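You operate a simulated robot arm through the tools that you are given. There is no shell and no other tool.

Carry out the task below with a simulated robot arm. There is one attempt and no reset: what you move stays moved.

TASK
Carry the large window to the big trolley, set it down and let go.
Fine: place knob to TROLLEY, UP till CLEAR, GO till ARRIVED, DOWN till RESTING, then RELEASE.

The check looks at the end state, three seconds after you hand in, the way a careful person would. Anything else that was tipped, shoved, dropped, spilled or broken makes it a failure.

THE ROBOT
A 6-joint arm with a fingered hand, fixed in place. Base frame: the origin is on the floor under the middle of its stand, x ahead of it, y to its left, z up. Units: mm, degrees, N and s.
With the tool pointing down near the work surface it reaches from about 320 to 800 mm from the base axis. Its first joint turns from -115.0 to 115.0 degrees. Payload 4 kg.
Tool frame: the origin (TCP) lies between the finger pads and is the grasp point; the fingertips stand 26 mm ahead of it; z points along the fingers, y is the line along which they close. The gripper opens to 164 mm; its body begins 73 mm behind the TCP. The gripper is a hand of 5 fingers: y runs from the thumb to the fingers, the wrist lies at [0, 0, -239] in the tool frame, and closing takes about 1.5 s.
Orientation is that of the tool frame in the base frame, as [roll, pitch, yaw] about the fixed x, y, z axes, in that order (R = Rz(yaw) Ry(pitch) Rx(roll)). With the fingers straight down and closing along the base's y, the tool's x points along the base's -x, its y along +y and its z along -z.

THE INTERFACE
- The arm moves only by the tool drive_tool. Its argument "steps" is a list of rows, each an object of numbers (a shift or turn left out is 0, a gripper value left out holds the last): "ax", "ay", "az": the turn, a rotation vector about the tool's x, y, z in units of 45 degrees (1.0 is 45 degrees); "x", "y", "z": the shift along the tool's x, y, z in units of 300 mm (1.0 is 300 mm); "claw": the opening, from 0 (shut) to 1 (fully open). In form: [{"ax": .., "ay": .., "az": .., "x": .., "y": .., "z": .., "claw": ..}, ...]. A call has 1 to 20 rows; each row is the pose to reach, as a shift and turn from the pose commanded when the call began, along the tool's axes at that moment. A call with a number of a shift or a turn outside -1 to 1 is refused whole. Rows are played at 5 a second. More than 50 mm and 8.6 degrees between two rows, or a gripper value outside its range, and nothing of the call is played. Where a pose cannot be reached the arm comes as near as it can. A force on the tool above 40 N (or 10 N above the force at the start of the call, whichever is more), or a blocked arm, ends the call early, and 0.2 s more pass. Each finger travels about 45 mm/s and halts on what it meets, pressing with about 30 N; the grip force reading is that of the motor and also rises with nothing between the fingers. The clock runs only during rows and for 0.2 s after the last one: add rows that repeat a pose to give the fingers time. It gives the time, the measured TCP pose, the force on the tool (base axes), the opening and the grip force at its end, in the units of the frame above (readings bear some noise), with the torque about the TCP (base axes, N m) and any sound that the robot's microphone picked up.
- Cameras (640 x 400 px; columns grow to the right, rows downward): "scene" is fixed at [50, -649.4, 1789.2]; the picture's right is [0.86, -0.51, 0.00], its down [-0.25, -0.42, -0.87] and it looks along [0.44, 0.75, -0.49] (base axes); focal length 366 px, centre (320, 200). "wrist" rides on the gripper at [50, -70, -93] in the tool frame; the picture's right is [0.81, 0.59, 0.00], its down [-0.43, 0.60, -0.68] and it looks along [-0.40, 0.55, 0.74] (tool axes); focal length 270 px, centre (320, 200). There is no depth. A picture from a camera that has moved, and an enlarged one, comes with that camera's place and axes in the base frame and with its lens.
- get_image(camera): a new picture of that camera. It takes no simulated time.
- move_column(by): slides the trunk up (or, below 0, down) by that many mm; the arm rides with it, the base frame stays. It gives what a move gives, with no picture.
- set_grasp(shape): the hand has 5 fingers and takes this shape, open, in about a second: jaw (thumb against the fingers, like two jaws); tri (thumb and two fingers); tip (a fingertip pinch); poke (one finger out to press); point (the index stretched); flat (the hand flat); cup (the hand cupped); fist (a fist). The gripper value then closes the fingers along that shape, each until it touches; the sizes above hold for jaw. It gives what a move gives, with no picture.
- zoom(camera, box): a new picture of the part [left, top, right, bottom] of that camera's present view, enlarged. It takes no simulated time.
- hand_in(): hands the job in; it is judged then, once.

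Places have to be worked out from the pictures, the camera data and where the tool is seen. Open the gripper and draw the arm clear of the work before you hand the job in, unless the task says otherwise.

The tools are called after "Call:" by a JSON object that holds its "fn" and its "kwargs". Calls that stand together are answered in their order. drive_tool: Moves the arm, as the interface text tells. Its arguments: {"type":"object","properties":{"steps":{"type":"array","items":{"type":"object","properties":{"ax":{"type":"number"},"ay":{"type":"number"},"az":{"type":"number"},"x":{"type":"number"},"y":{"type":"number"},"z":{"type":"number"},"claw":{"type":"number"}}}}},"required":["steps"]} The other tools are called the same way: move_column (by) moves the trunk up or down; set_grasp (shape) gives the hand a shape; get_image (camera) takes a picture; zoom (camera, box) takes an enlarged picture of a part of a camera's view; hand_in () hands the job in.

At the start:

```text
clock: 0.0
tcp_pos: [397.1, 332.7, 1359.2]
tcp_rot: [179.9, 0.0, 180.0]
contact_force: [0.2, -0.1, -0.3]
torque: [-0.01, 0.02, -0.03]
finger_gap: 163.8
finger_force: 0.0
shape: jaw
trunk travel left (down, up): [-925.0, 65.0]
```

scene: 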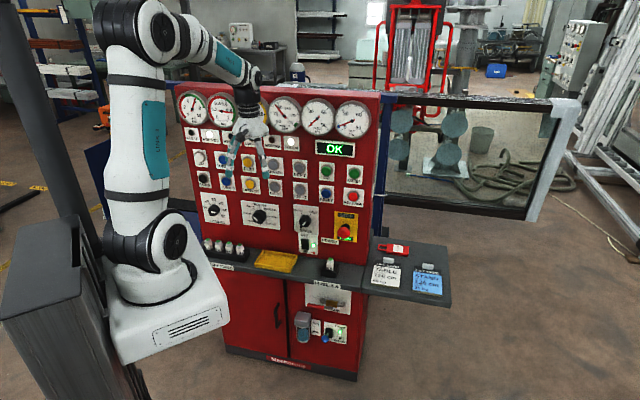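
wrist: 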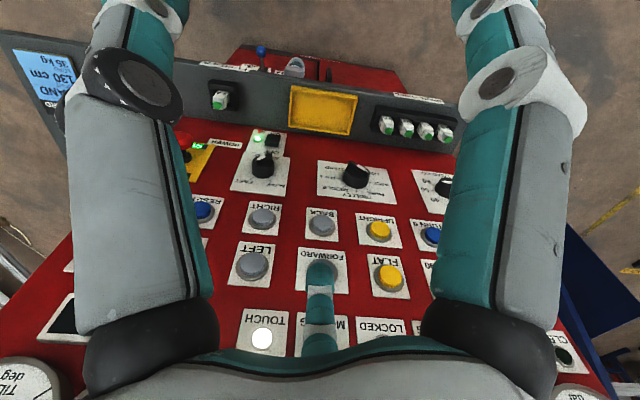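

The scene shows a red control console with gauges, buttons, knobs and an emergency-type button, with a window held behind it. I'll zoom in to read the labels first.

Call:
{"fn": "zoom", "kwargs": {"camera": "scene", "box": [170, 80, 290, 155]}}

Call:
{"fn": "zoom", "kwargs": {"camera": "scene", "box": [260, 80, 380, 155]}}

Call:
{"fn": "zoom", "kwargs": {"camera": "scene", "box": [180, 140, 276, 200]}}

Call:
{"fn": "zoom", "kwargs": {"camera": "scene", "box": [260, 140, 380, 215]}}

Call:
{"fn": "zoom", "kwargs": {"camera": "scene", "box": [195, 185, 375, 290]}}

Call:
{"fn": "zoom", "kwargs": {"camera": "scene", "box": [270, 230, 460, 350]}}

Call:
{"fn": "zoom", "kwargs": {"camera": "scene", "box": [340, 0, 640, 200]}}

```text
5.33 times, centred on (230, 118) of scene
camera zoom: at [50.0, -649.4, 1789.2], right [0.86, -0.51, 0.0], down [-0.25, -0.42, -0.87], along [0.44, 0.75, -0.49], focal length 1952 px, centre (800, 640)
```

zoom: 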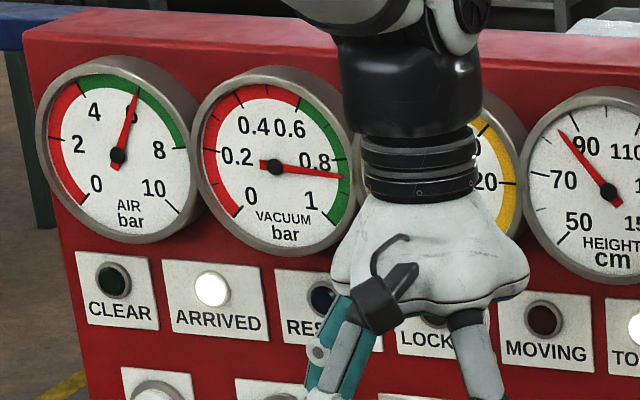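

```text
5.33 times, centred on (320, 118) of scene
camera zoom: at [50.0, -649.4, 1789.2], right [0.86, -0.51, 0.0], down [-0.25, -0.42, -0.87], along [0.44, 0.75, -0.49], focal length 1952 px, centre (320, 640)
```

zoom: 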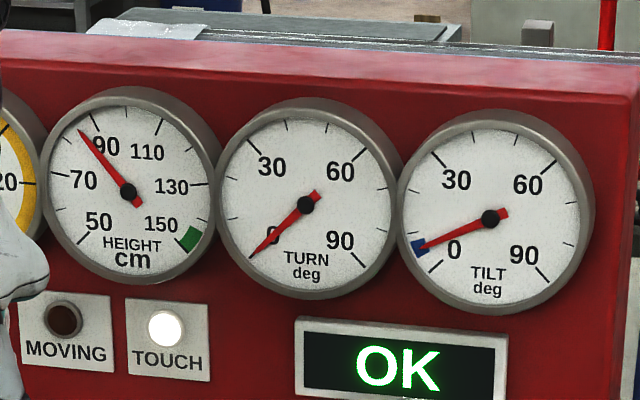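

```text
6.67 times, centred on (228, 170) of scene
camera zoom: at [50.0, -649.4, 1789.2], right [0.86, -0.51, 0.0], down [-0.25, -0.42, -0.87], along [0.44, 0.75, -0.49], focal length 2440 px, centre (933, 400)
```

zoom: 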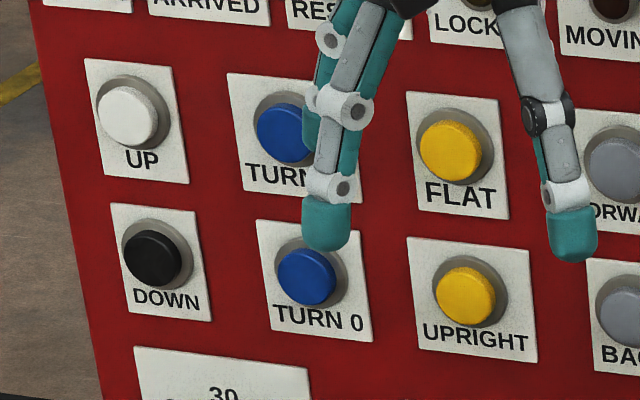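

```text
5.33 times, centred on (320, 178) of scene
camera zoom: at [50.0, -649.4, 1789.2], right [0.86, -0.51, 0.0], down [-0.25, -0.42, -0.87], along [0.44, 0.75, -0.49], focal length 1952 px, centre (320, 320)
```

zoom: 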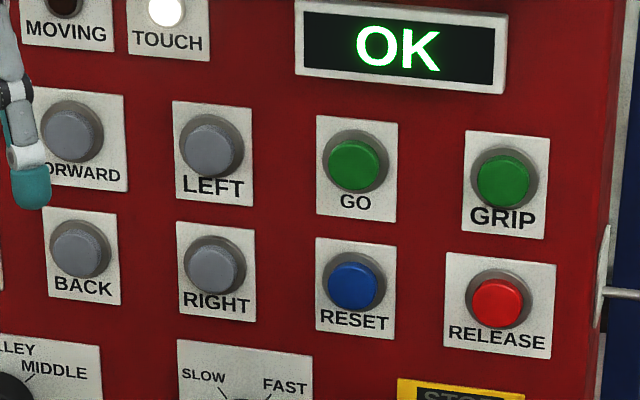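

```text
3.56 times, centred on (285, 238) of scene
camera zoom: at [50.0, -649.4, 1789.2], right [0.86, -0.51, 0.0], down [-0.25, -0.42, -0.87], along [0.44, 0.75, -0.49], focal length 1301 px, centre (444, 67)
```

zoom: 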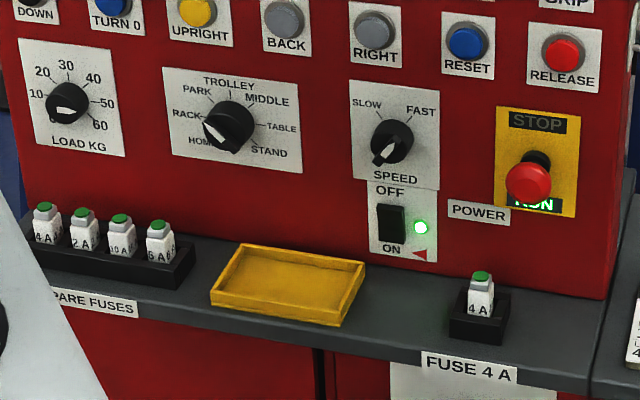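

```text
3.33 times, centred on (365, 290) of scene
camera zoom: at [50.0, -649.4, 1789.2], right [0.86, -0.51, 0.0], down [-0.25, -0.42, -0.87], along [0.44, 0.75, -0.49], focal length 1220 px, centre (170, -100)
```

zoom: 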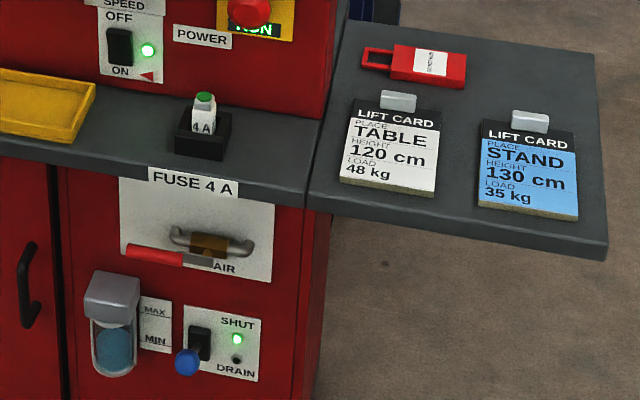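

```text
2.00 times, centred on (490, 100) of scene
camera zoom: at [50.0, -649.4, 1789.2], right [0.86, -0.51, 0.0], down [-0.25, -0.42, -0.87], along [0.44, 0.75, -0.49], focal length 732 px, centre (-20, 400)
```

zoom: 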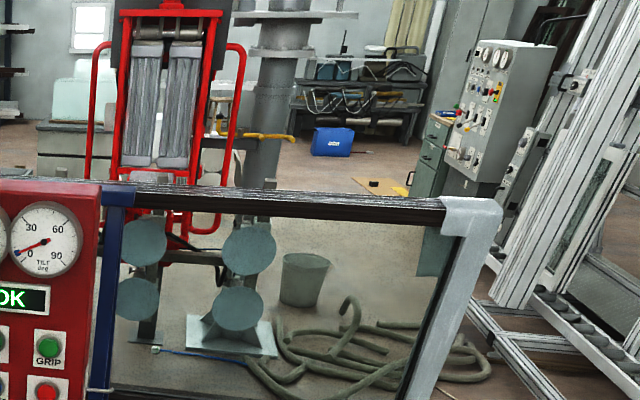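

The panel reads OK with ARRIVED and TOUCH lit, and the place knob points to HOME. I'll zoom in on the workshop behind it and on the wrist view, to find the window, the trolley and the items the hand hides.

Call:
{"fn": "zoom", "kwargs": {"camera": "scene", "box": [370, 80, 590, 230]}}

Call:
{"fn": "zoom", "kwargs": {"camera": "scene", "box": [340, 0, 480, 90]}}

Call:
{"fn": "zoom", "kwargs": {"camera": "scene", "box": [500, 0, 640, 240]}}

Call:
{"fn": "zoom", "kwargs": {"camera": "scene", "box": [0, 0, 200, 130]}}

Call:
{"fn": "zoom", "kwargs": {"camera": "wrist", "box": [180, 60, 480, 250]}}

Call:
{"fn": "zoom", "kwargs": {"camera": "wrist", "box": [0, 230, 640, 400]}}

Call:
{"fn": "zoom", "kwargs": {"camera": "scene", "box": [200, 195, 350, 265]}}

```text
2.67 times, centred on (480, 155) of scene
camera zoom: at [50.0, -649.4, 1789.2], right [0.86, -0.51, 0.0], down [-0.25, -0.42, -0.87], along [0.44, 0.75, -0.49], focal length 976 px, centre (-107, 320)
```

zoom: 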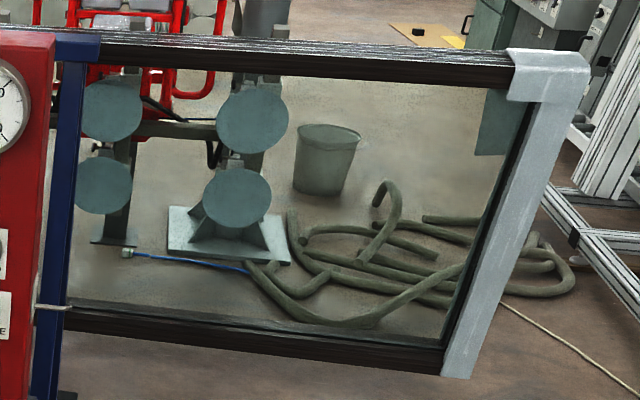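

```text
4.44 times, centred on (410, 45) of scene
camera zoom: at [50.0, -649.4, 1789.2], right [0.86, -0.51, 0.0], down [-0.25, -0.42, -0.87], along [0.44, 0.75, -0.49], focal length 1627 px, centre (-80, 889)
```

zoom: 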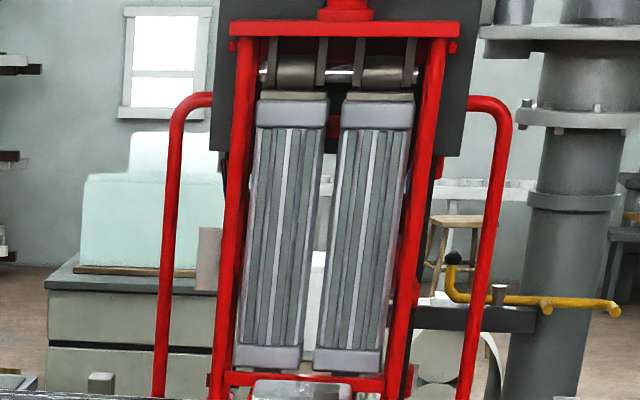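

```text
1.67 times, centred on (570, 120) of scene
camera zoom: at [50.0, -649.4, 1789.2], right [0.86, -0.51, 0.0], down [-0.25, -0.42, -0.87], along [0.44, 0.75, -0.49], focal length 610 px, centre (-97, 333)
```

zoom: 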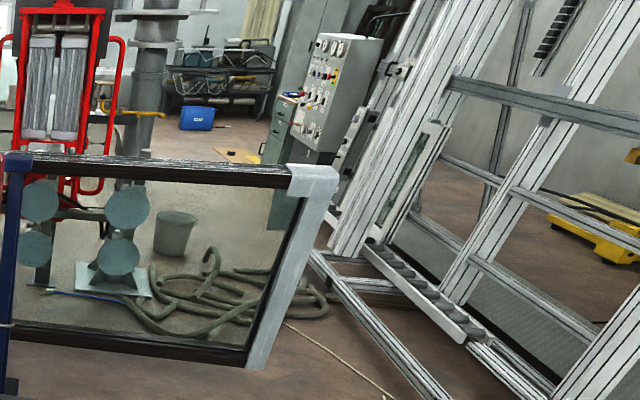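

```text
3.08 times, centred on (100, 65) of scene
camera zoom: at [50.0, -649.4, 1789.2], right [0.86, -0.51, 0.0], down [-0.25, -0.42, -0.87], along [0.44, 0.75, -0.49], focal length 1126 px, centre (997, 615)
```

zoom: 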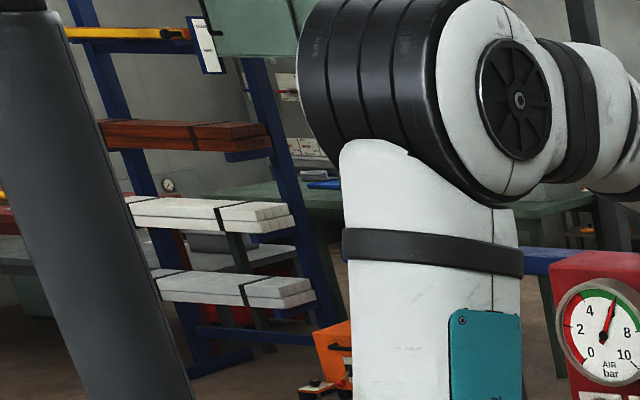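

```text
2.11 times, centred on (330, 155) of wrist
camera zoom: at [347.7, 262.7, 1452.0], right [-0.81, 0.59, 0.0], down [0.43, 0.6, 0.68], along [0.4, 0.55, -0.74], focal length 569 px, centre (299, 295)
```

zoom: 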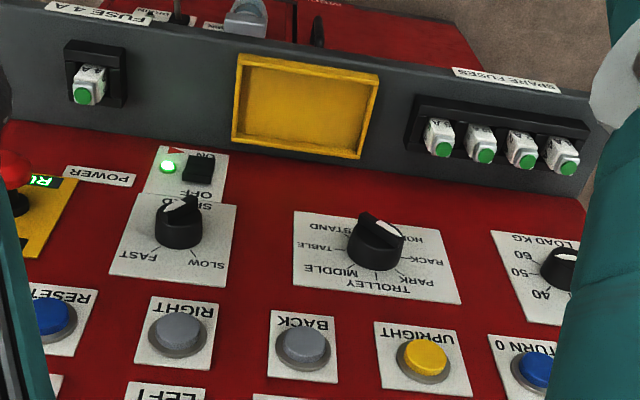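

```text
1.00 times, centred on (320, 315) of wrist (not enlarged: the box is as wide or as high as the picture)
camera zoom: at [347.7, 262.7, 1452.0], right [-0.81, 0.59, 0.0], down [0.43, 0.6, 0.68], along [0.4, 0.55, -0.74], focal length 270 px, centre (320, 85)
```

zoom: 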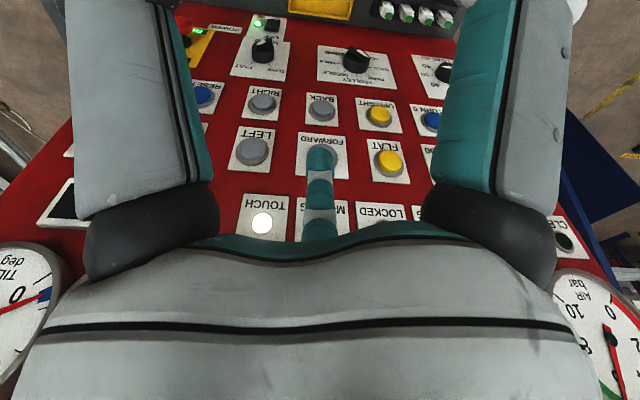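

```text
4.27 times, centred on (275, 230) of scene
camera zoom: at [50.0, -649.4, 1789.2], right [0.86, -0.51, 0.0], down [-0.25, -0.42, -0.87], along [0.44, 0.75, -0.49], focal length 1562 px, centre (512, 72)
```

zoom: 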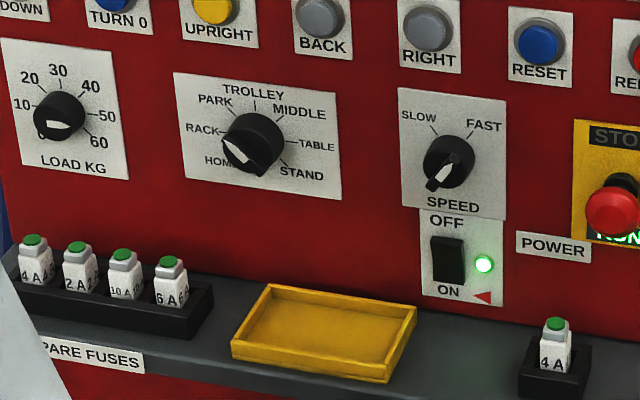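

The large window stands behind the console with the cups on its back, and the hand hides several lamps. By stereo from both cameras, FLAT is near (473, 620, 1221) and LEFT near (619, 473, 1227). That puts the panel facing the arm at 45°, with the button faces about 772 mm from the axis. I'll shape the hand to poke and look at it.

Call:
{"fn": "set_grasp", "kwargs": {"shape": "poke"}}

Call:
{"fn": "get_image", "kwargs": {"camera": "scene"}}

Call:
{"fn": "get_image", "kwargs": {"camera": "wrist"}}

```text
clock: 0.9
tcp_pos: [396.5, 332.1, 1359.9]
tcp_rot: [-180.0, 0.0, 180.0]
contact_force: [-0.2, -0.6, 0.4]
torque: [0.01, 0.0, 0.0]
finger_gap: 0.0
finger_force: 0.0
shape: poke
trunk travel left (down, up): [-925.0, 65.0]
```

```text
taken
```

scene: 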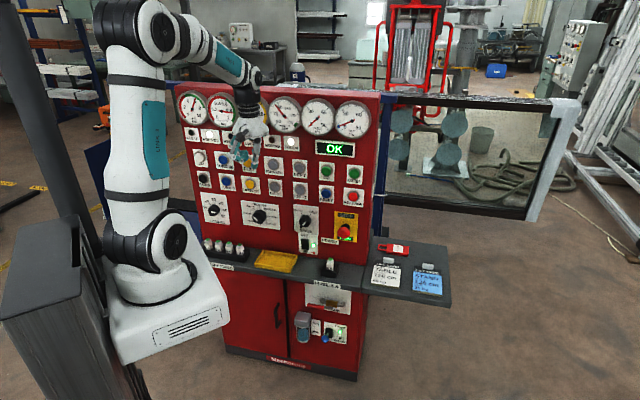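

```text
taken
camera wrist: at [347.7, 262.7, 1452.0], right [-0.81, 0.59, 0.0], down [0.43, 0.6, 0.68], along [0.4, 0.55, -0.74], focal length 270 px, centre (320, 200)
```

wrist: 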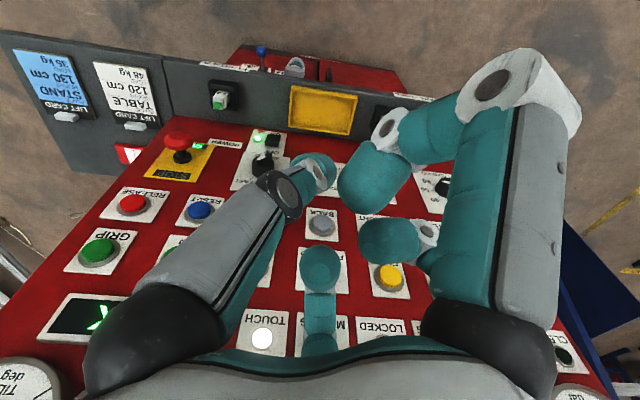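

The hand now pokes; I'll zoom in on it from both cameras to find which finger stands out and where its tip lies.

Call:
{"fn": "zoom", "kwargs": {"camera": "scene", "box": [210, 60, 306, 120]}}

Call:
{"fn": "zoom", "kwargs": {"camera": "scene", "box": [200, 120, 296, 180]}}

Call:
{"fn": "zoom", "kwargs": {"camera": "wrist", "box": [240, 130, 480, 380]}}

```text
6.67 times, centred on (258, 90) of scene
camera zoom: at [50.0, -649.4, 1789.2], right [0.86, -0.51, 0.0], down [-0.25, -0.42, -0.87], along [0.44, 0.75, -0.49], focal length 2440 px, centre (733, 933)
```

zoom: 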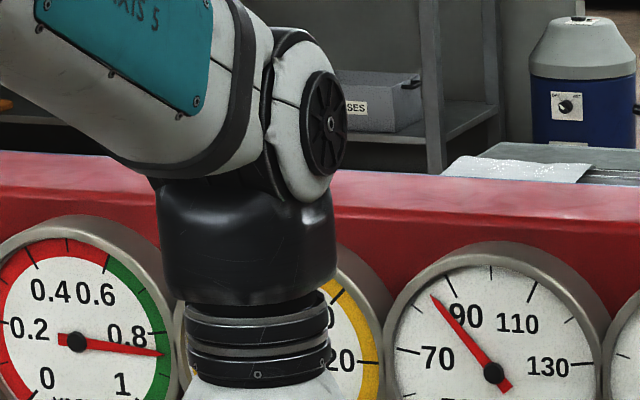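

```text
6.67 times, centred on (248, 150) of scene
camera zoom: at [50.0, -649.4, 1789.2], right [0.86, -0.51, 0.0], down [-0.25, -0.42, -0.87], along [0.44, 0.75, -0.49], focal length 2440 px, centre (800, 533)
```

zoom: 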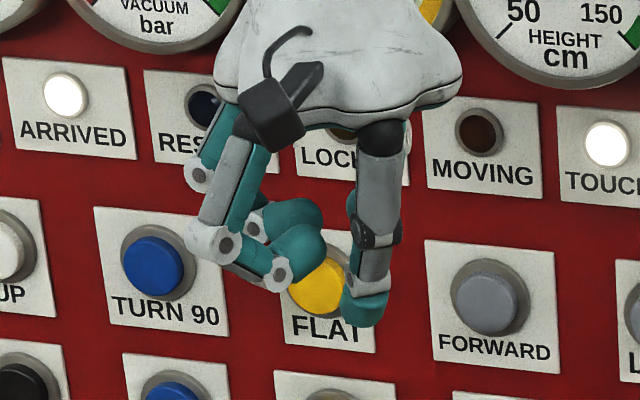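

```text
1.60 times, centred on (360, 255) of wrist
camera zoom: at [347.7, 262.7, 1452.0], right [-0.81, 0.59, 0.0], down [0.43, 0.6, 0.68], along [0.4, 0.55, -0.74], focal length 432 px, centre (256, 112)
```

zoom: 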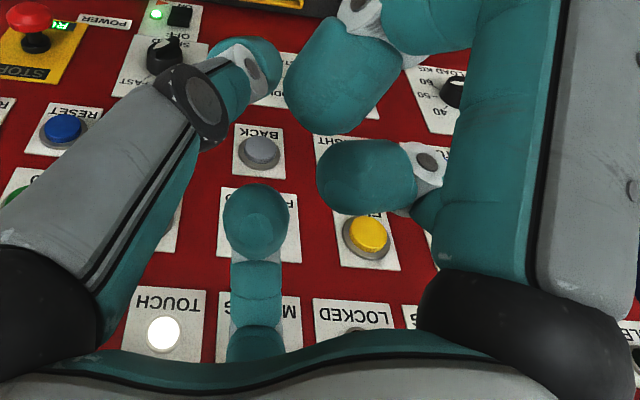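

The poke finger sits behind the thumb as seen from the scene camera. I'll turn the tool 45° about the vertical first, to square it to the panel, with the TCP held in place and clear of everything.

Call:
{"fn": "drive_tool", "kwargs": {"steps": [{"az": -0.166}, {"az": -0.333}, {"az": -0.5}, {"az": -0.666}, {"az": -0.833}, {"az": -1.0}, {"az": -1.0}]}}

Call:
{"fn": "get_image", "kwargs": {"camera": "scene"}}

Call:
{"fn": "get_image", "kwargs": {"camera": "wrist"}}

```text
clock: 2.5
tcp_pos: [398.6, 332.6, 1361.0]
tcp_rot: [180.0, 0.0, -134.8]
contact_force: [-1.1, -0.5, 0.3]
torque: [0.02, 0.02, 0.03]
finger_gap: 0.0
finger_force: 0.0
shape: poke
trunk travel left (down, up): [-925.0, 65.0]
```

```text
taken
```

scene: 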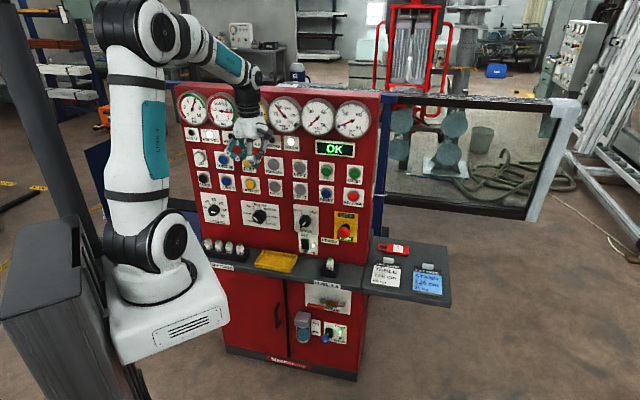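

```text
taken
camera wrist: at [412.3, 247.5, 1452.2], right [-0.99, -0.16, 0.0], down [-0.12, 0.73, 0.68], along [-0.11, 0.67, -0.74], focal length 270 px, centre (320, 200)
```

wrist: 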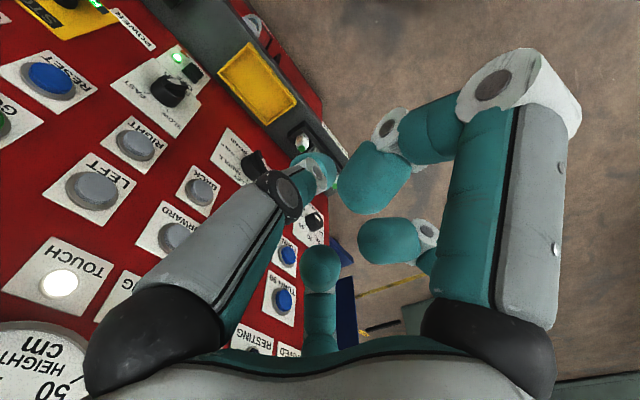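

The yaw worked: the tool is at -134.8°. I'll zoom in on the hand to see which finger sticks out.

Call:
{"fn": "zoom", "kwargs": {"camera": "scene", "box": [205, 105, 301, 180]}}

Call:
{"fn": "zoom", "kwargs": {"camera": "wrist", "box": [200, 40, 600, 380]}}

```text
5.33 times, centred on (253, 142) of scene
camera zoom: at [50.0, -649.4, 1789.2], right [0.86, -0.51, 0.0], down [-0.25, -0.42, -0.87], along [0.44, 0.75, -0.49], focal length 1952 px, centre (677, 507)
```

zoom: 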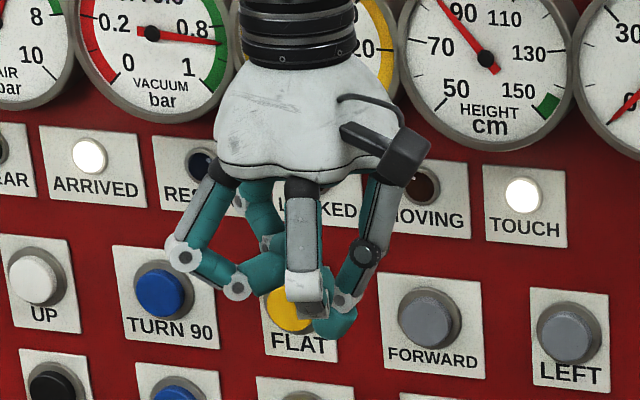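

```text
1.18 times, centred on (400, 210) of wrist
camera zoom: at [412.3, 247.5, 1452.2], right [-0.99, -0.16, 0.0], down [-0.12, 0.73, 0.68], along [-0.11, 0.67, -0.74], focal length 318 px, centre (226, 188)
```

zoom: 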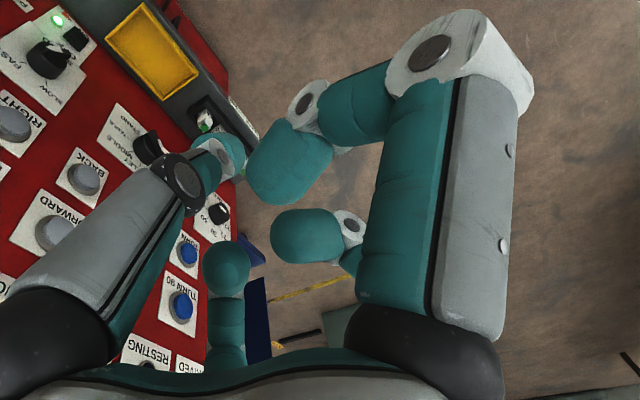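

The straight finger appears to be the one at tool x≈-36, y≈+50. Next I'll pitch the tool up 45° toward the panel while moving forward and slightly up, which keeps the wrist well away from the arm's own base.

Call:
{"fn": "drive_tool", "kwargs": {"steps": [{"ay": -0.166, "x": -0.046, "z": -0.022}, {"ay": -0.333, "x": -0.092, "z": -0.043}, {"ay": -0.5, "x": -0.138, "z": -0.065}, {"ay": -0.666, "x": -0.184, "z": -0.087}, {"ay": -0.833, "x": -0.23, "z": -0.108}, {"ay": -1.0, "x": -0.277, "z": -0.13}, {"ay": -1.0, "x": -0.277, "z": -0.13}]}}

Call:
{"fn": "get_image", "kwargs": {"camera": "scene"}}

Call:
{"fn": "get_image", "kwargs": {"camera": "wrist"}}

```text
clock: 4.1
tcp_pos: [456.0, 390.9, 1398.6]
tcp_rot: [-180.0, 45.0, -134.8]
contact_force: [-0.1, 0.0, 0.3]
torque: [-0.01, 0.0, 0.03]
finger_gap: 0.0
finger_force: 0.1
shape: poke
trunk travel left (down, up): [-925.0, 65.0]
```

```text
taken
```

scene: 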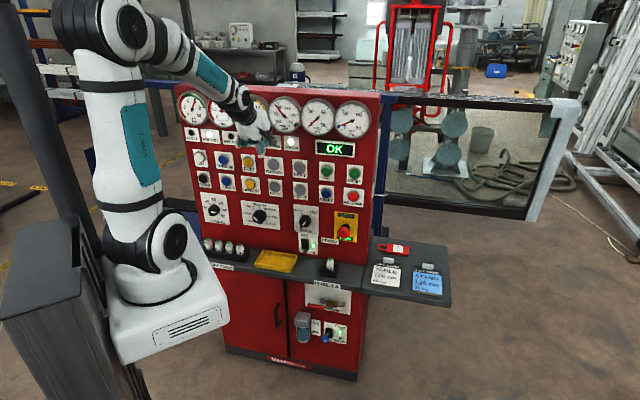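

```text
taken
camera wrist: at [434.3, 270.2, 1428.1], right [-0.82, 0.01, -0.57], down [-0.54, 0.3, 0.78], along [0.18, 0.95, -0.24], focal length 270 px, centre (320, 200)
```

wrist: 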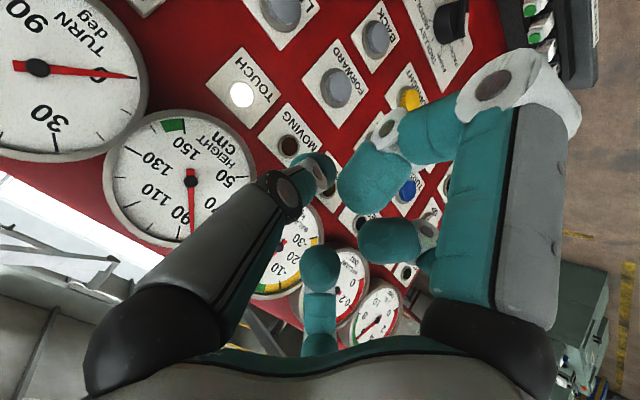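

The 45° pitch went cleanly and the wrist sees the gauges and lamps. I'll pitch the last 45° so the fingers point straight at the panel, at about D=620 and z=1300.

Call:
{"fn": "drive_tool", "kwargs": {"steps": [{"ay": -0.166, "x": 0.032, "z": 0.047}, {"ay": -0.333, "x": 0.063, "z": 0.094}, {"ay": -0.5, "x": 0.095, "z": 0.141}, {"ay": -0.666, "x": 0.126, "z": 0.189}, {"ay": -0.833, "x": 0.158, "z": 0.236}, {"ay": -1.0, "x": 0.189, "z": 0.283}, {"ay": -1.0, "x": 0.189, "z": 0.283}]}}

Call:
{"fn": "get_image", "kwargs": {"camera": "scene"}}

Call:
{"fn": "get_image", "kwargs": {"camera": "wrist"}}

Call:
{"fn": "zoom", "kwargs": {"camera": "scene", "box": [180, 80, 340, 180]}}

```text
clock: 5.7
tcp_pos: [469.6, 403.9, 1299.2]
tcp_rot: [-4.7, 90.0, 40.2]
contact_force: [-0.5, -0.2, 0.0]
torque: [0.03, 0.01, 0.02]
finger_gap: 0.2
finger_force: 0.1
shape: poke
out of reach, approached as far as the arm can: row 1
trunk travel left (down, up): [-925.0, 65.0]
```

```text
taken
```

scene: 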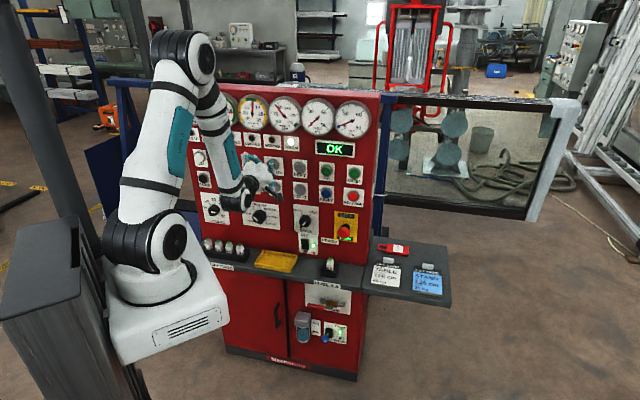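

```text
taken
camera wrist: at [452.9, 288.7, 1246.7], right [-0.41, 0.42, -0.81], down [-0.9, -0.06, 0.43], along [0.13, 0.91, 0.4], focal length 270 px, centre (320, 200)
```

wrist: 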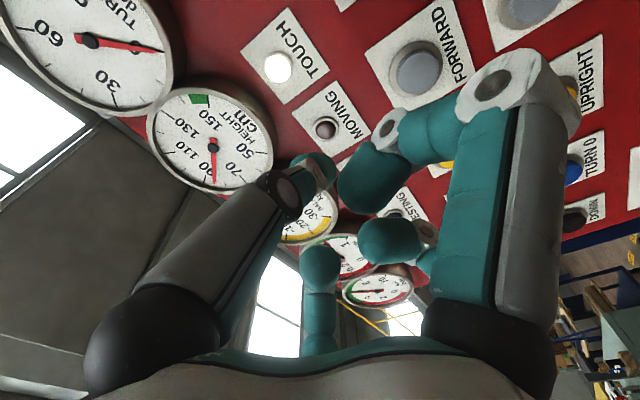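

```text
4.00 times, centred on (260, 130) of scene
camera zoom: at [50.0, -649.4, 1789.2], right [0.86, -0.51, 0.0], down [-0.25, -0.42, -0.87], along [0.44, 0.75, -0.49], focal length 1464 px, centre (560, 480)
```

zoom: 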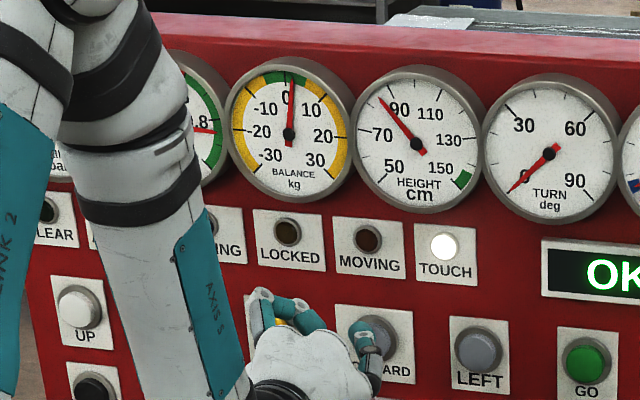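

The fingers now point level at the panel, and the BALANCE gauge reads 0 kg with the LOCKED lamp off. I'll zoom in on the hand to find the poke fingertip.

Call:
{"fn": "zoom", "kwargs": {"camera": "scene", "box": [230, 140, 294, 180]}}

Call:
{"fn": "zoom", "kwargs": {"camera": "wrist", "box": [230, 130, 430, 360]}}

Call:
{"fn": "zoom", "kwargs": {"camera": "scene", "box": [195, 190, 355, 290]}}

```text
10.00 times, centred on (262, 160) of scene
camera zoom: at [50.0, -649.4, 1789.2], right [0.86, -0.51, 0.0], down [-0.25, -0.42, -0.87], along [0.44, 0.75, -0.49], focal length 3660 px, centre (900, 600)
```

zoom: 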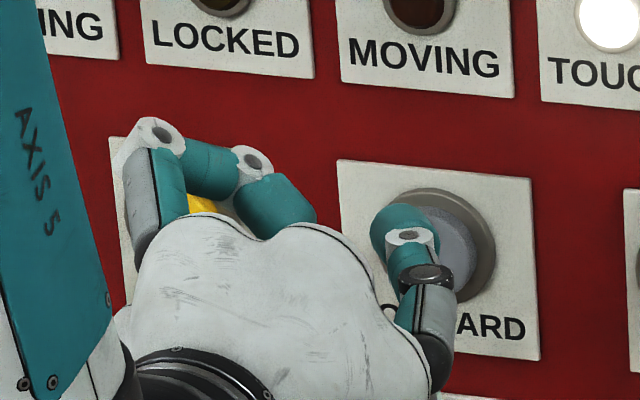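

```text
1.74 times, centred on (330, 245) of wrist
camera zoom: at [452.9, 288.7, 1246.7], right [-0.41, 0.42, -0.81], down [-0.9, -0.06, 0.43], along [0.13, 0.91, 0.4], focal length 470 px, centre (303, 122)
```

zoom: 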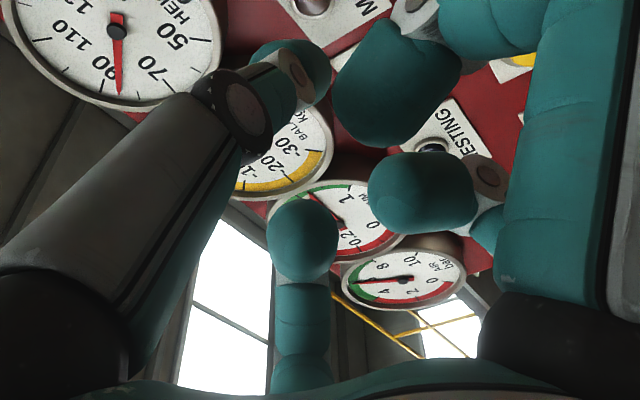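

```text
4.00 times, centred on (275, 240) of scene
camera zoom: at [50.0, -649.4, 1789.2], right [0.86, -0.51, 0.0], down [-0.25, -0.42, -0.87], along [0.44, 0.75, -0.49], focal length 1464 px, centre (500, 40)
```

zoom: 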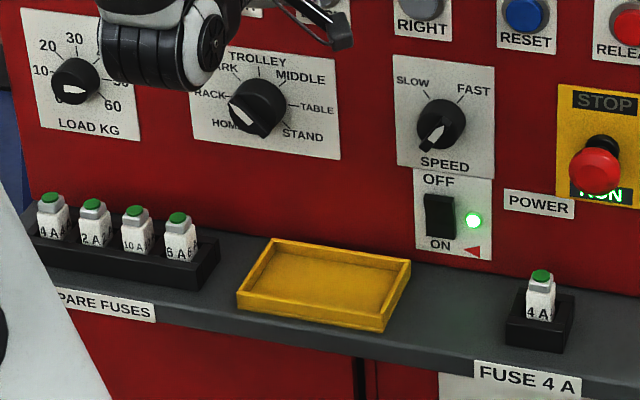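

No straight finger shows above the others in the scene view, so I need to learn which one is stretched. I'll change to the "point" shape and compare; the hand is well short of the panel.

Call:
{"fn": "set_grasp", "kwargs": {"shape": "point"}}

Call:
{"fn": "zoom", "kwargs": {"camera": "scene", "box": [230, 140, 294, 180]}}

Call:
{"fn": "get_image", "kwargs": {"camera": "wrist"}}

```text
clock: 6.6
tcp_pos: [471.1, 404.8, 1298.0]
tcp_rot: [75.4, 90.0, 120.6]
contact_force: [0.7, -0.5, 0.2]
torque: [0.03, 0.0, 0.04]
finger_gap: 158.2
finger_force: 0.1
shape: point
trunk travel left (down, up): [-925.0, 65.0]
```

```text
10.00 times, centred on (262, 160) of scene
camera zoom: at [50.0, -649.4, 1789.2], right [0.86, -0.51, 0.0], down [-0.25, -0.42, -0.87], along [0.44, 0.75, -0.49], focal length 3660 px, centre (900, 600)
```

zoom: 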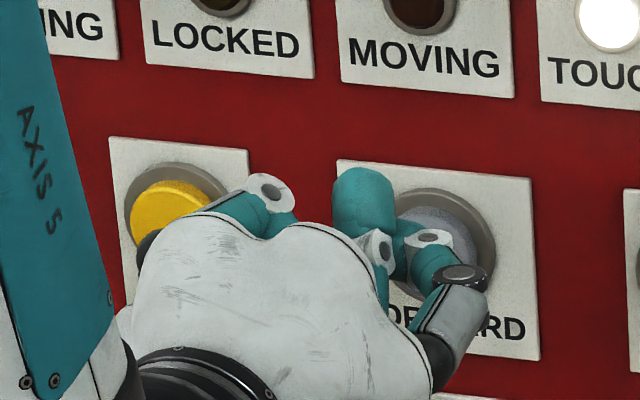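

```text
taken
camera wrist: at [453.7, 289.3, 1246.4], right [-0.42, 0.42, -0.81], down [-0.9, -0.06, 0.43], along [0.13, 0.91, 0.4], focal length 270 px, centre (320, 200)
```

wrist: 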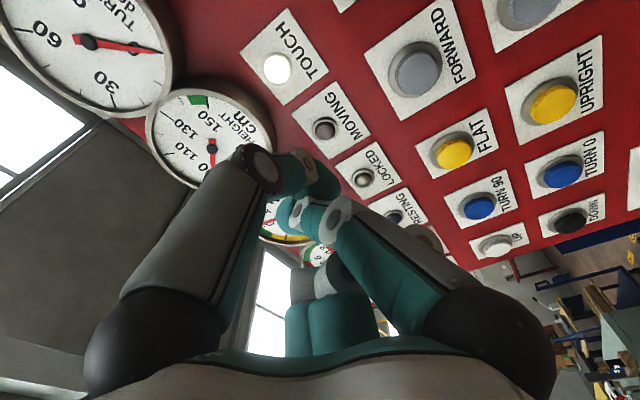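

Working through both views, the poke shape brings the ring-jointed digit onto the tool axis, with its tip near (0,-5,25), so it can press. The place knob comes out near u=-73 (u is panel-right), z≈984. I'll lower the trunk 230 mm for a close look at the knobs; the hand stays well short of the panel and above the ledge.

Call:
{"fn": "move_column", "kwargs": {"by": -230}}

Call:
{"fn": "get_image", "kwargs": {"camera": "scene"}}

Call:
{"fn": "get_image", "kwargs": {"camera": "wrist"}}

```text
clock: 9.0
tcp_pos: [469.8, 404.5, 1066.9]
tcp_rot: [54.3, 90.0, 99.4]
contact_force: [-0.3, -0.9, 0.7]
torque: [-0.01, 0.0, 0.02]
finger_gap: 158.4
finger_force: 0.1
shape: point
trunk travel left (down, up): [-695.0, 295.0]
```

```text
taken
```

scene: 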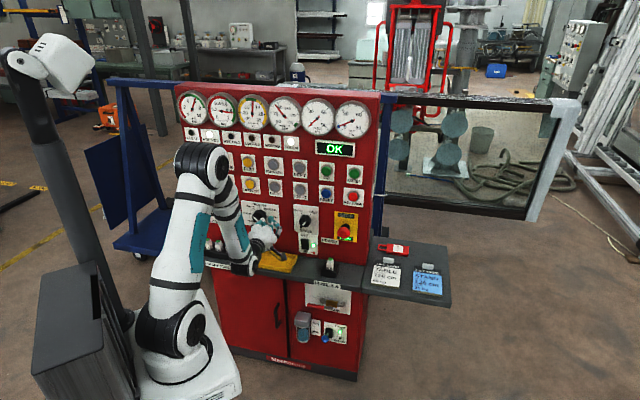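

```text
taken
camera wrist: at [453.7, 289.3, 1016.4], right [-0.42, 0.42, -0.81], down [-0.9, -0.06, 0.43], along [0.13, 0.91, 0.4], focal length 270 px, centre (320, 200)
```

wrist: 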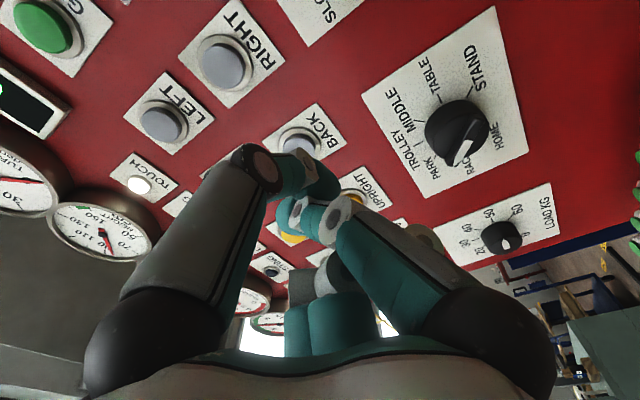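

A blue trolley frame now shows behind and left of the console, and the knobs are in the wrist view. I'll zoom in on all of these.

Call:
{"fn": "zoom", "kwargs": {"camera": "wrist", "box": [380, 40, 580, 165]}}

Call:
{"fn": "zoom", "kwargs": {"camera": "wrist", "box": [440, 180, 600, 280]}}

Call:
{"fn": "zoom", "kwargs": {"camera": "scene", "box": [80, 60, 280, 185]}}

Call:
{"fn": "zoom", "kwargs": {"camera": "scene", "box": [170, 80, 370, 205]}}

Call:
{"fn": "zoom", "kwargs": {"camera": "scene", "box": [190, 190, 350, 290]}}

```text
3.20 times, centred on (480, 102) of wrist
camera zoom: at [453.7, 289.3, 1016.4], right [-0.42, 0.42, -0.81], down [-0.9, -0.06, 0.43], along [0.13, 0.91, 0.4], focal length 865 px, centre (-192, 512)
```

zoom: 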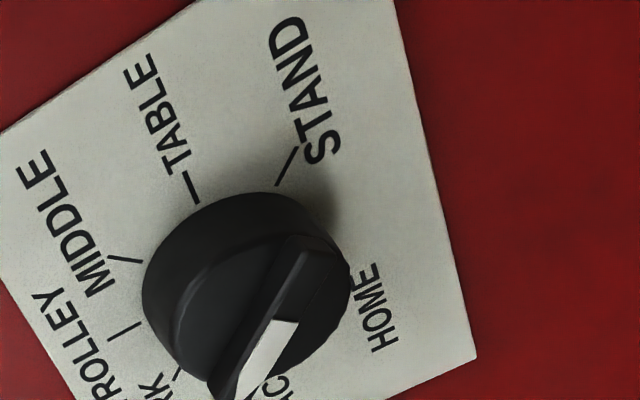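

```text
4.00 times, centred on (520, 230) of wrist
camera zoom: at [453.7, 289.3, 1016.4], right [-0.42, 0.42, -0.81], down [-0.9, -0.06, 0.43], along [0.13, 0.91, 0.4], focal length 1081 px, centre (-480, 80)
```

zoom: 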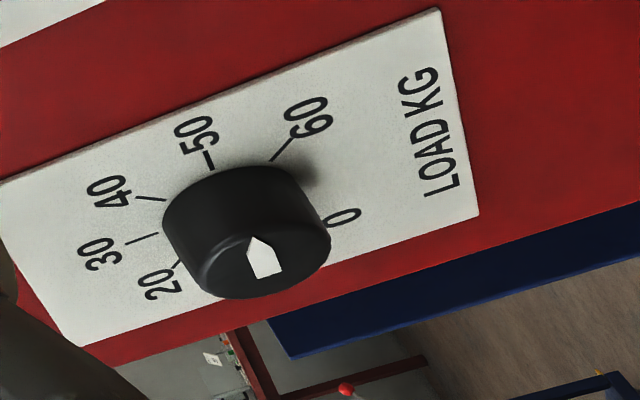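

```text
3.20 times, centred on (180, 122) of scene
camera zoom: at [50.0, -649.4, 1789.2], right [0.86, -0.51, 0.0], down [-0.25, -0.42, -0.87], along [0.44, 0.75, -0.49], focal length 1171 px, centre (768, 448)
```

zoom: 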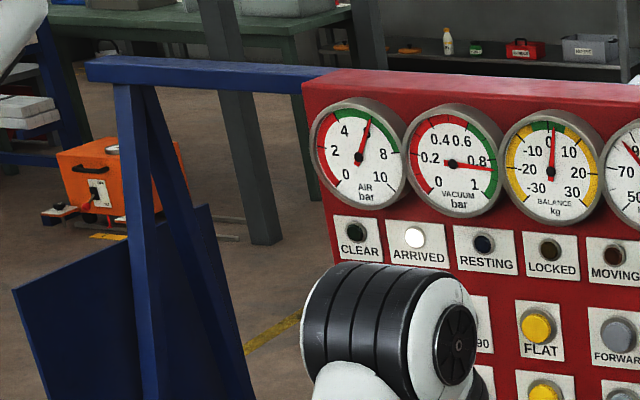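

```text
3.20 times, centred on (270, 142) of scene
camera zoom: at [50.0, -649.4, 1789.2], right [0.86, -0.51, 0.0], down [-0.25, -0.42, -0.87], along [0.44, 0.75, -0.49], focal length 1171 px, centre (480, 384)
```

zoom: 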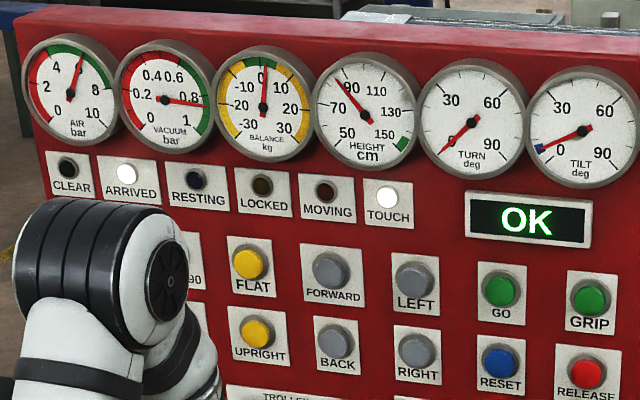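

```text
4.00 times, centred on (270, 240) of scene
camera zoom: at [50.0, -649.4, 1789.2], right [0.86, -0.51, 0.0], down [-0.25, -0.42, -0.87], along [0.44, 0.75, -0.49], focal length 1464 px, centre (520, 40)
```

zoom: 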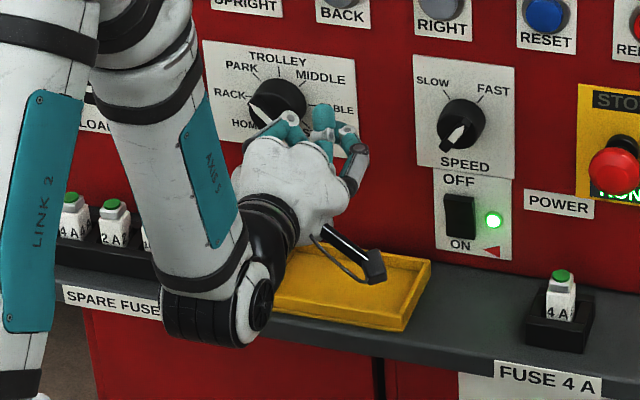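

RESTING, CLEAR and LOCKED are off; ARRIVED and TOUCH are on. The knob pointers are hard to read at this scale, so I'll enlarge each one.

Call:
{"fn": "zoom", "kwargs": {"camera": "scene", "box": [235, 198, 285, 230]}}

Call:
{"fn": "zoom", "kwargs": {"camera": "scene", "box": [285, 200, 335, 232]}}

Call:
{"fn": "zoom", "kwargs": {"camera": "wrist", "box": [410, 80, 510, 200]}}

Call:
{"fn": "zoom", "kwargs": {"camera": "wrist", "box": [460, 200, 540, 260]}}

```text
12.50 times, centred on (260, 214) of scene
camera zoom: at [50.0, -649.4, 1789.2], right [0.86, -0.51, 0.0], down [-0.25, -0.42, -0.87], along [0.44, 0.75, -0.49], focal length 4575 px, centre (1070, 25)
```

zoom: 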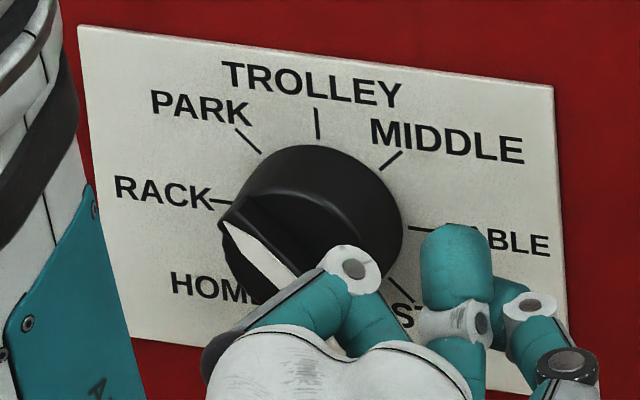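

```text
12.50 times, centred on (310, 216) of scene
camera zoom: at [50.0, -649.4, 1789.2], right [0.86, -0.51, 0.0], down [-0.25, -0.42, -0.87], along [0.44, 0.75, -0.49], focal length 4575 px, centre (445, 0)
```

zoom: 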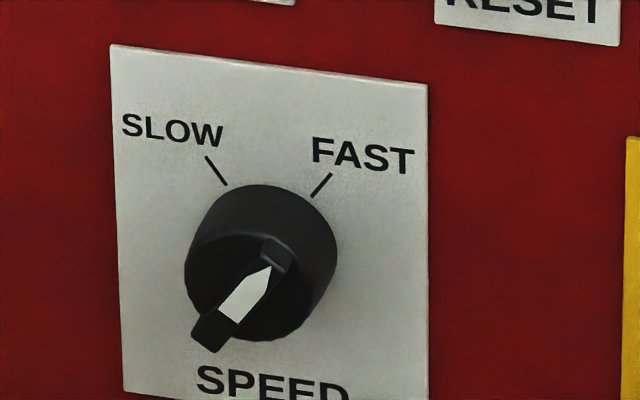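

```text
3.33 times, centred on (460, 140) of wrist
camera zoom: at [453.7, 289.3, 1016.4], right [-0.42, 0.42, -0.81], down [-0.9, -0.06, 0.43], along [0.13, 0.91, 0.4], focal length 901 px, centre (-147, 400)
```

zoom: 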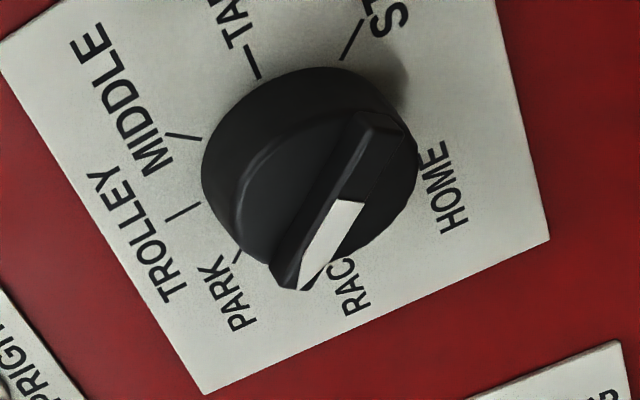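

```text
6.67 times, centred on (500, 230) of wrist
camera zoom: at [453.7, 289.3, 1016.4], right [-0.42, 0.42, -0.81], down [-0.9, -0.06, 0.43], along [0.13, 0.91, 0.4], focal length 1802 px, centre (-880, 0)
```

zoom: 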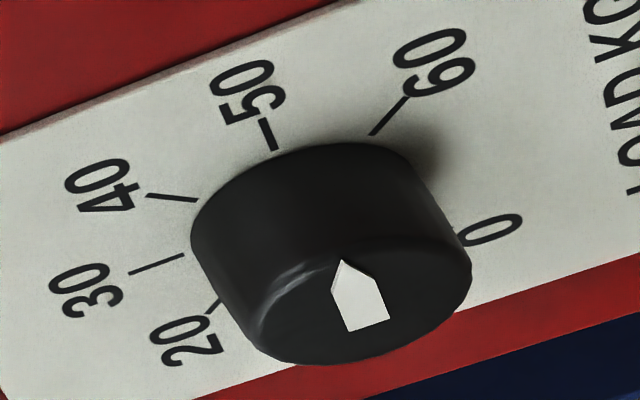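

Enlarged, SPEED points to FAST, LOAD to 50 kg, and the place knob to PARK (about -45°), so it needs one 45° step clockwise to TROLLEY. Triangulating the ticks puts the knob axis at u≈-77, z≈984, with the panel plate near D≈790. I'll open the hand in the "tri" shape here in the clear and see how the digits lie for gripping the knob's bar.

Call:
{"fn": "set_grasp", "kwargs": {"shape": "tri"}}

Call:
{"fn": "zoom", "kwargs": {"camera": "scene", "box": [225, 200, 305, 260]}}

Call:
{"fn": "get_image", "kwargs": {"camera": "wrist"}}

Call:
{"fn": "set_grasp", "kwargs": {"shape": "jaw"}}

Call:
{"fn": "zoom", "kwargs": {"camera": "scene", "box": [225, 200, 305, 260]}}

Call:
{"fn": "get_image", "kwargs": {"camera": "wrist"}}

```text
clock: 9.9
tcp_pos: [469.5, 403.2, 1067.9]
tcp_rot: [-166.1, 90.0, -120.9]
contact_force: [-0.7, 0.3, 0.5]
torque: [0.01, 0.02, -0.01]
finger_gap: 164.0
finger_force: 0.0
shape: tri
trunk travel left (down, up): [-695.0, 295.0]
```

```text
6.67 times, centred on (265, 230) of scene
camera zoom: at [50.0, -649.4, 1789.2], right [0.86, -0.51, 0.0], down [-0.25, -0.42, -0.87], along [0.44, 0.75, -0.49], focal length 2440 px, centre (687, 0)
```

zoom: 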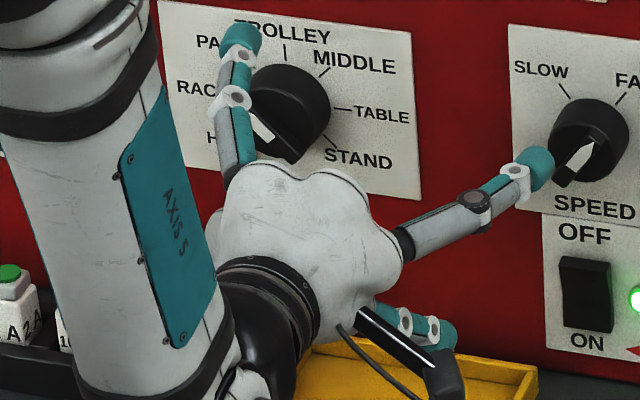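

```text
taken
camera wrist: at [453.7, 289.4, 1016.3], right [-0.42, 0.42, -0.81], down [-0.9, -0.06, 0.43], along [0.13, 0.91, 0.4], focal length 270 px, centre (320, 200)
```

wrist: 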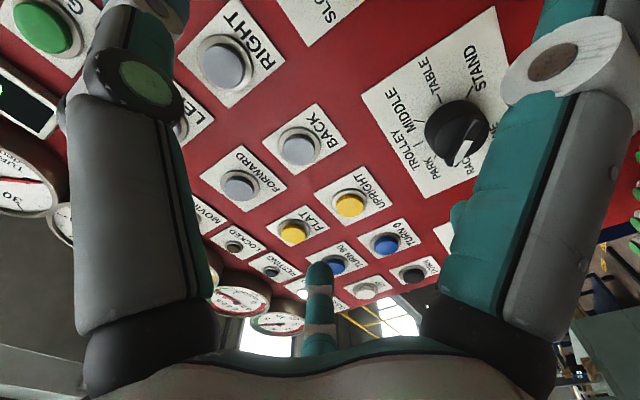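

```text
clock: 10.8
tcp_pos: [469.5, 404.4, 1067.9]
tcp_rot: [-150.4, 90.0, -105.3]
contact_force: [0.1, -0.1, 0.5]
torque: [-0.02, -0.03, -0.04]
finger_gap: 163.9
finger_force: 0.0
shape: jaw
trunk travel left (down, up): [-695.0, 295.0]
```

```text
6.67 times, centred on (265, 230) of scene
camera zoom: at [50.0, -649.4, 1789.2], right [0.86, -0.51, 0.0], down [-0.25, -0.42, -0.87], along [0.44, 0.75, -0.49], focal length 2440 px, centre (687, 0)
```

zoom: 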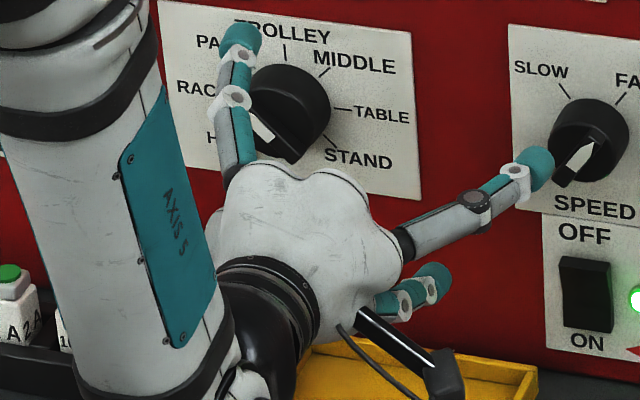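

```text
taken
camera wrist: at [453.7, 289.4, 1016.4], right [-0.42, 0.42, -0.81], down [-0.9, -0.06, 0.43], along [0.13, 0.91, 0.4], focal length 270 px, centre (320, 200)
```

wrist: 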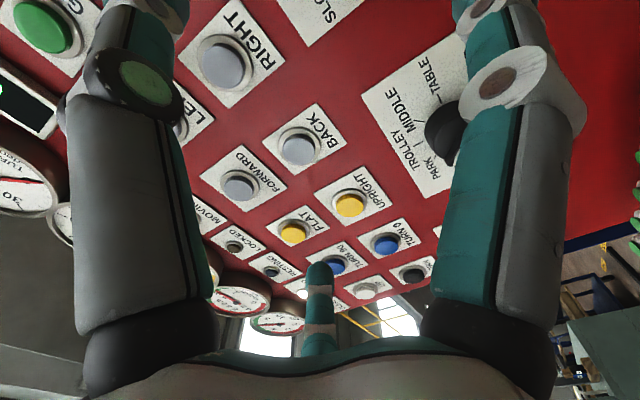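

In jaw the digits spread round the palm, and I can't yet tell how they meet. I'll close them in free air (145 mm short of the panel) to learn the closing geometry.

Call:
{"fn": "drive_tool", "kwargs": {"steps": [{"claw": 0.25}, {"claw": 0.25}, {"claw": 0.25}, {"claw": 0.25}, {"claw": 0.25}, {"claw": 0.25}, {"claw": 0.25}, {"claw": 0.25}]}}

Call:
{"fn": "zoom", "kwargs": {"camera": "scene", "box": [225, 200, 305, 260]}}

Call:
{"fn": "get_image", "kwargs": {"camera": "wrist"}}

```text
clock: 12.6
tcp_pos: [471.2, 404.4, 1067.9]
tcp_rot: [27.6, 90.0, 72.7]
contact_force: [-1.5, -1.5, 0.5]
torque: [-0.01, 0.02, 0.01]
finger_gap: 41.5
finger_force: 0.0
shape: jaw
trunk travel left (down, up): [-695.0, 295.0]
```

```text
6.67 times, centred on (265, 230) of scene
camera zoom: at [50.0, -649.4, 1789.2], right [0.86, -0.51, 0.0], down [-0.25, -0.42, -0.87], along [0.44, 0.75, -0.49], focal length 2440 px, centre (687, 0)
```

zoom: 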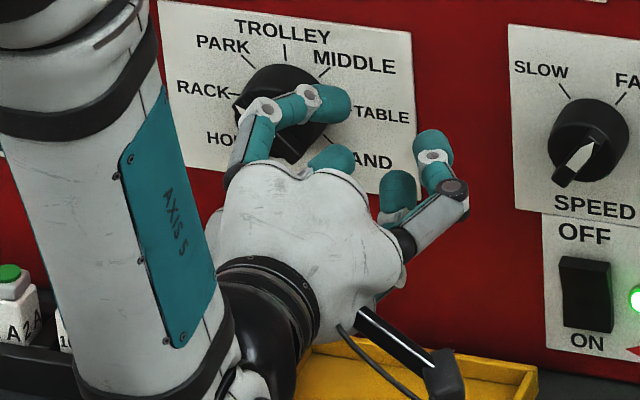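

```text
taken
camera wrist: at [453.7, 289.4, 1016.4], right [-0.42, 0.42, -0.81], down [-0.9, -0.06, 0.43], along [0.13, 0.91, 0.4], focal length 270 px, centre (320, 200)
```

wrist: 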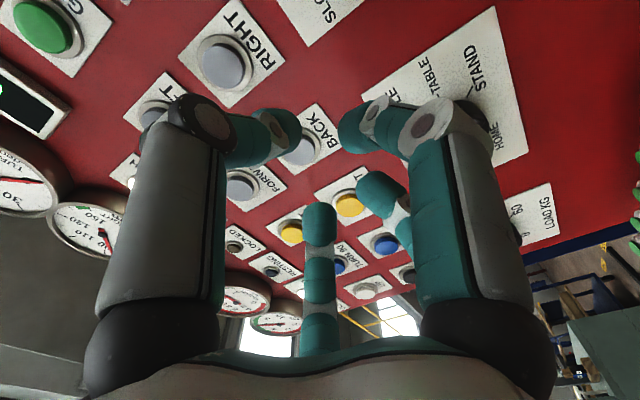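

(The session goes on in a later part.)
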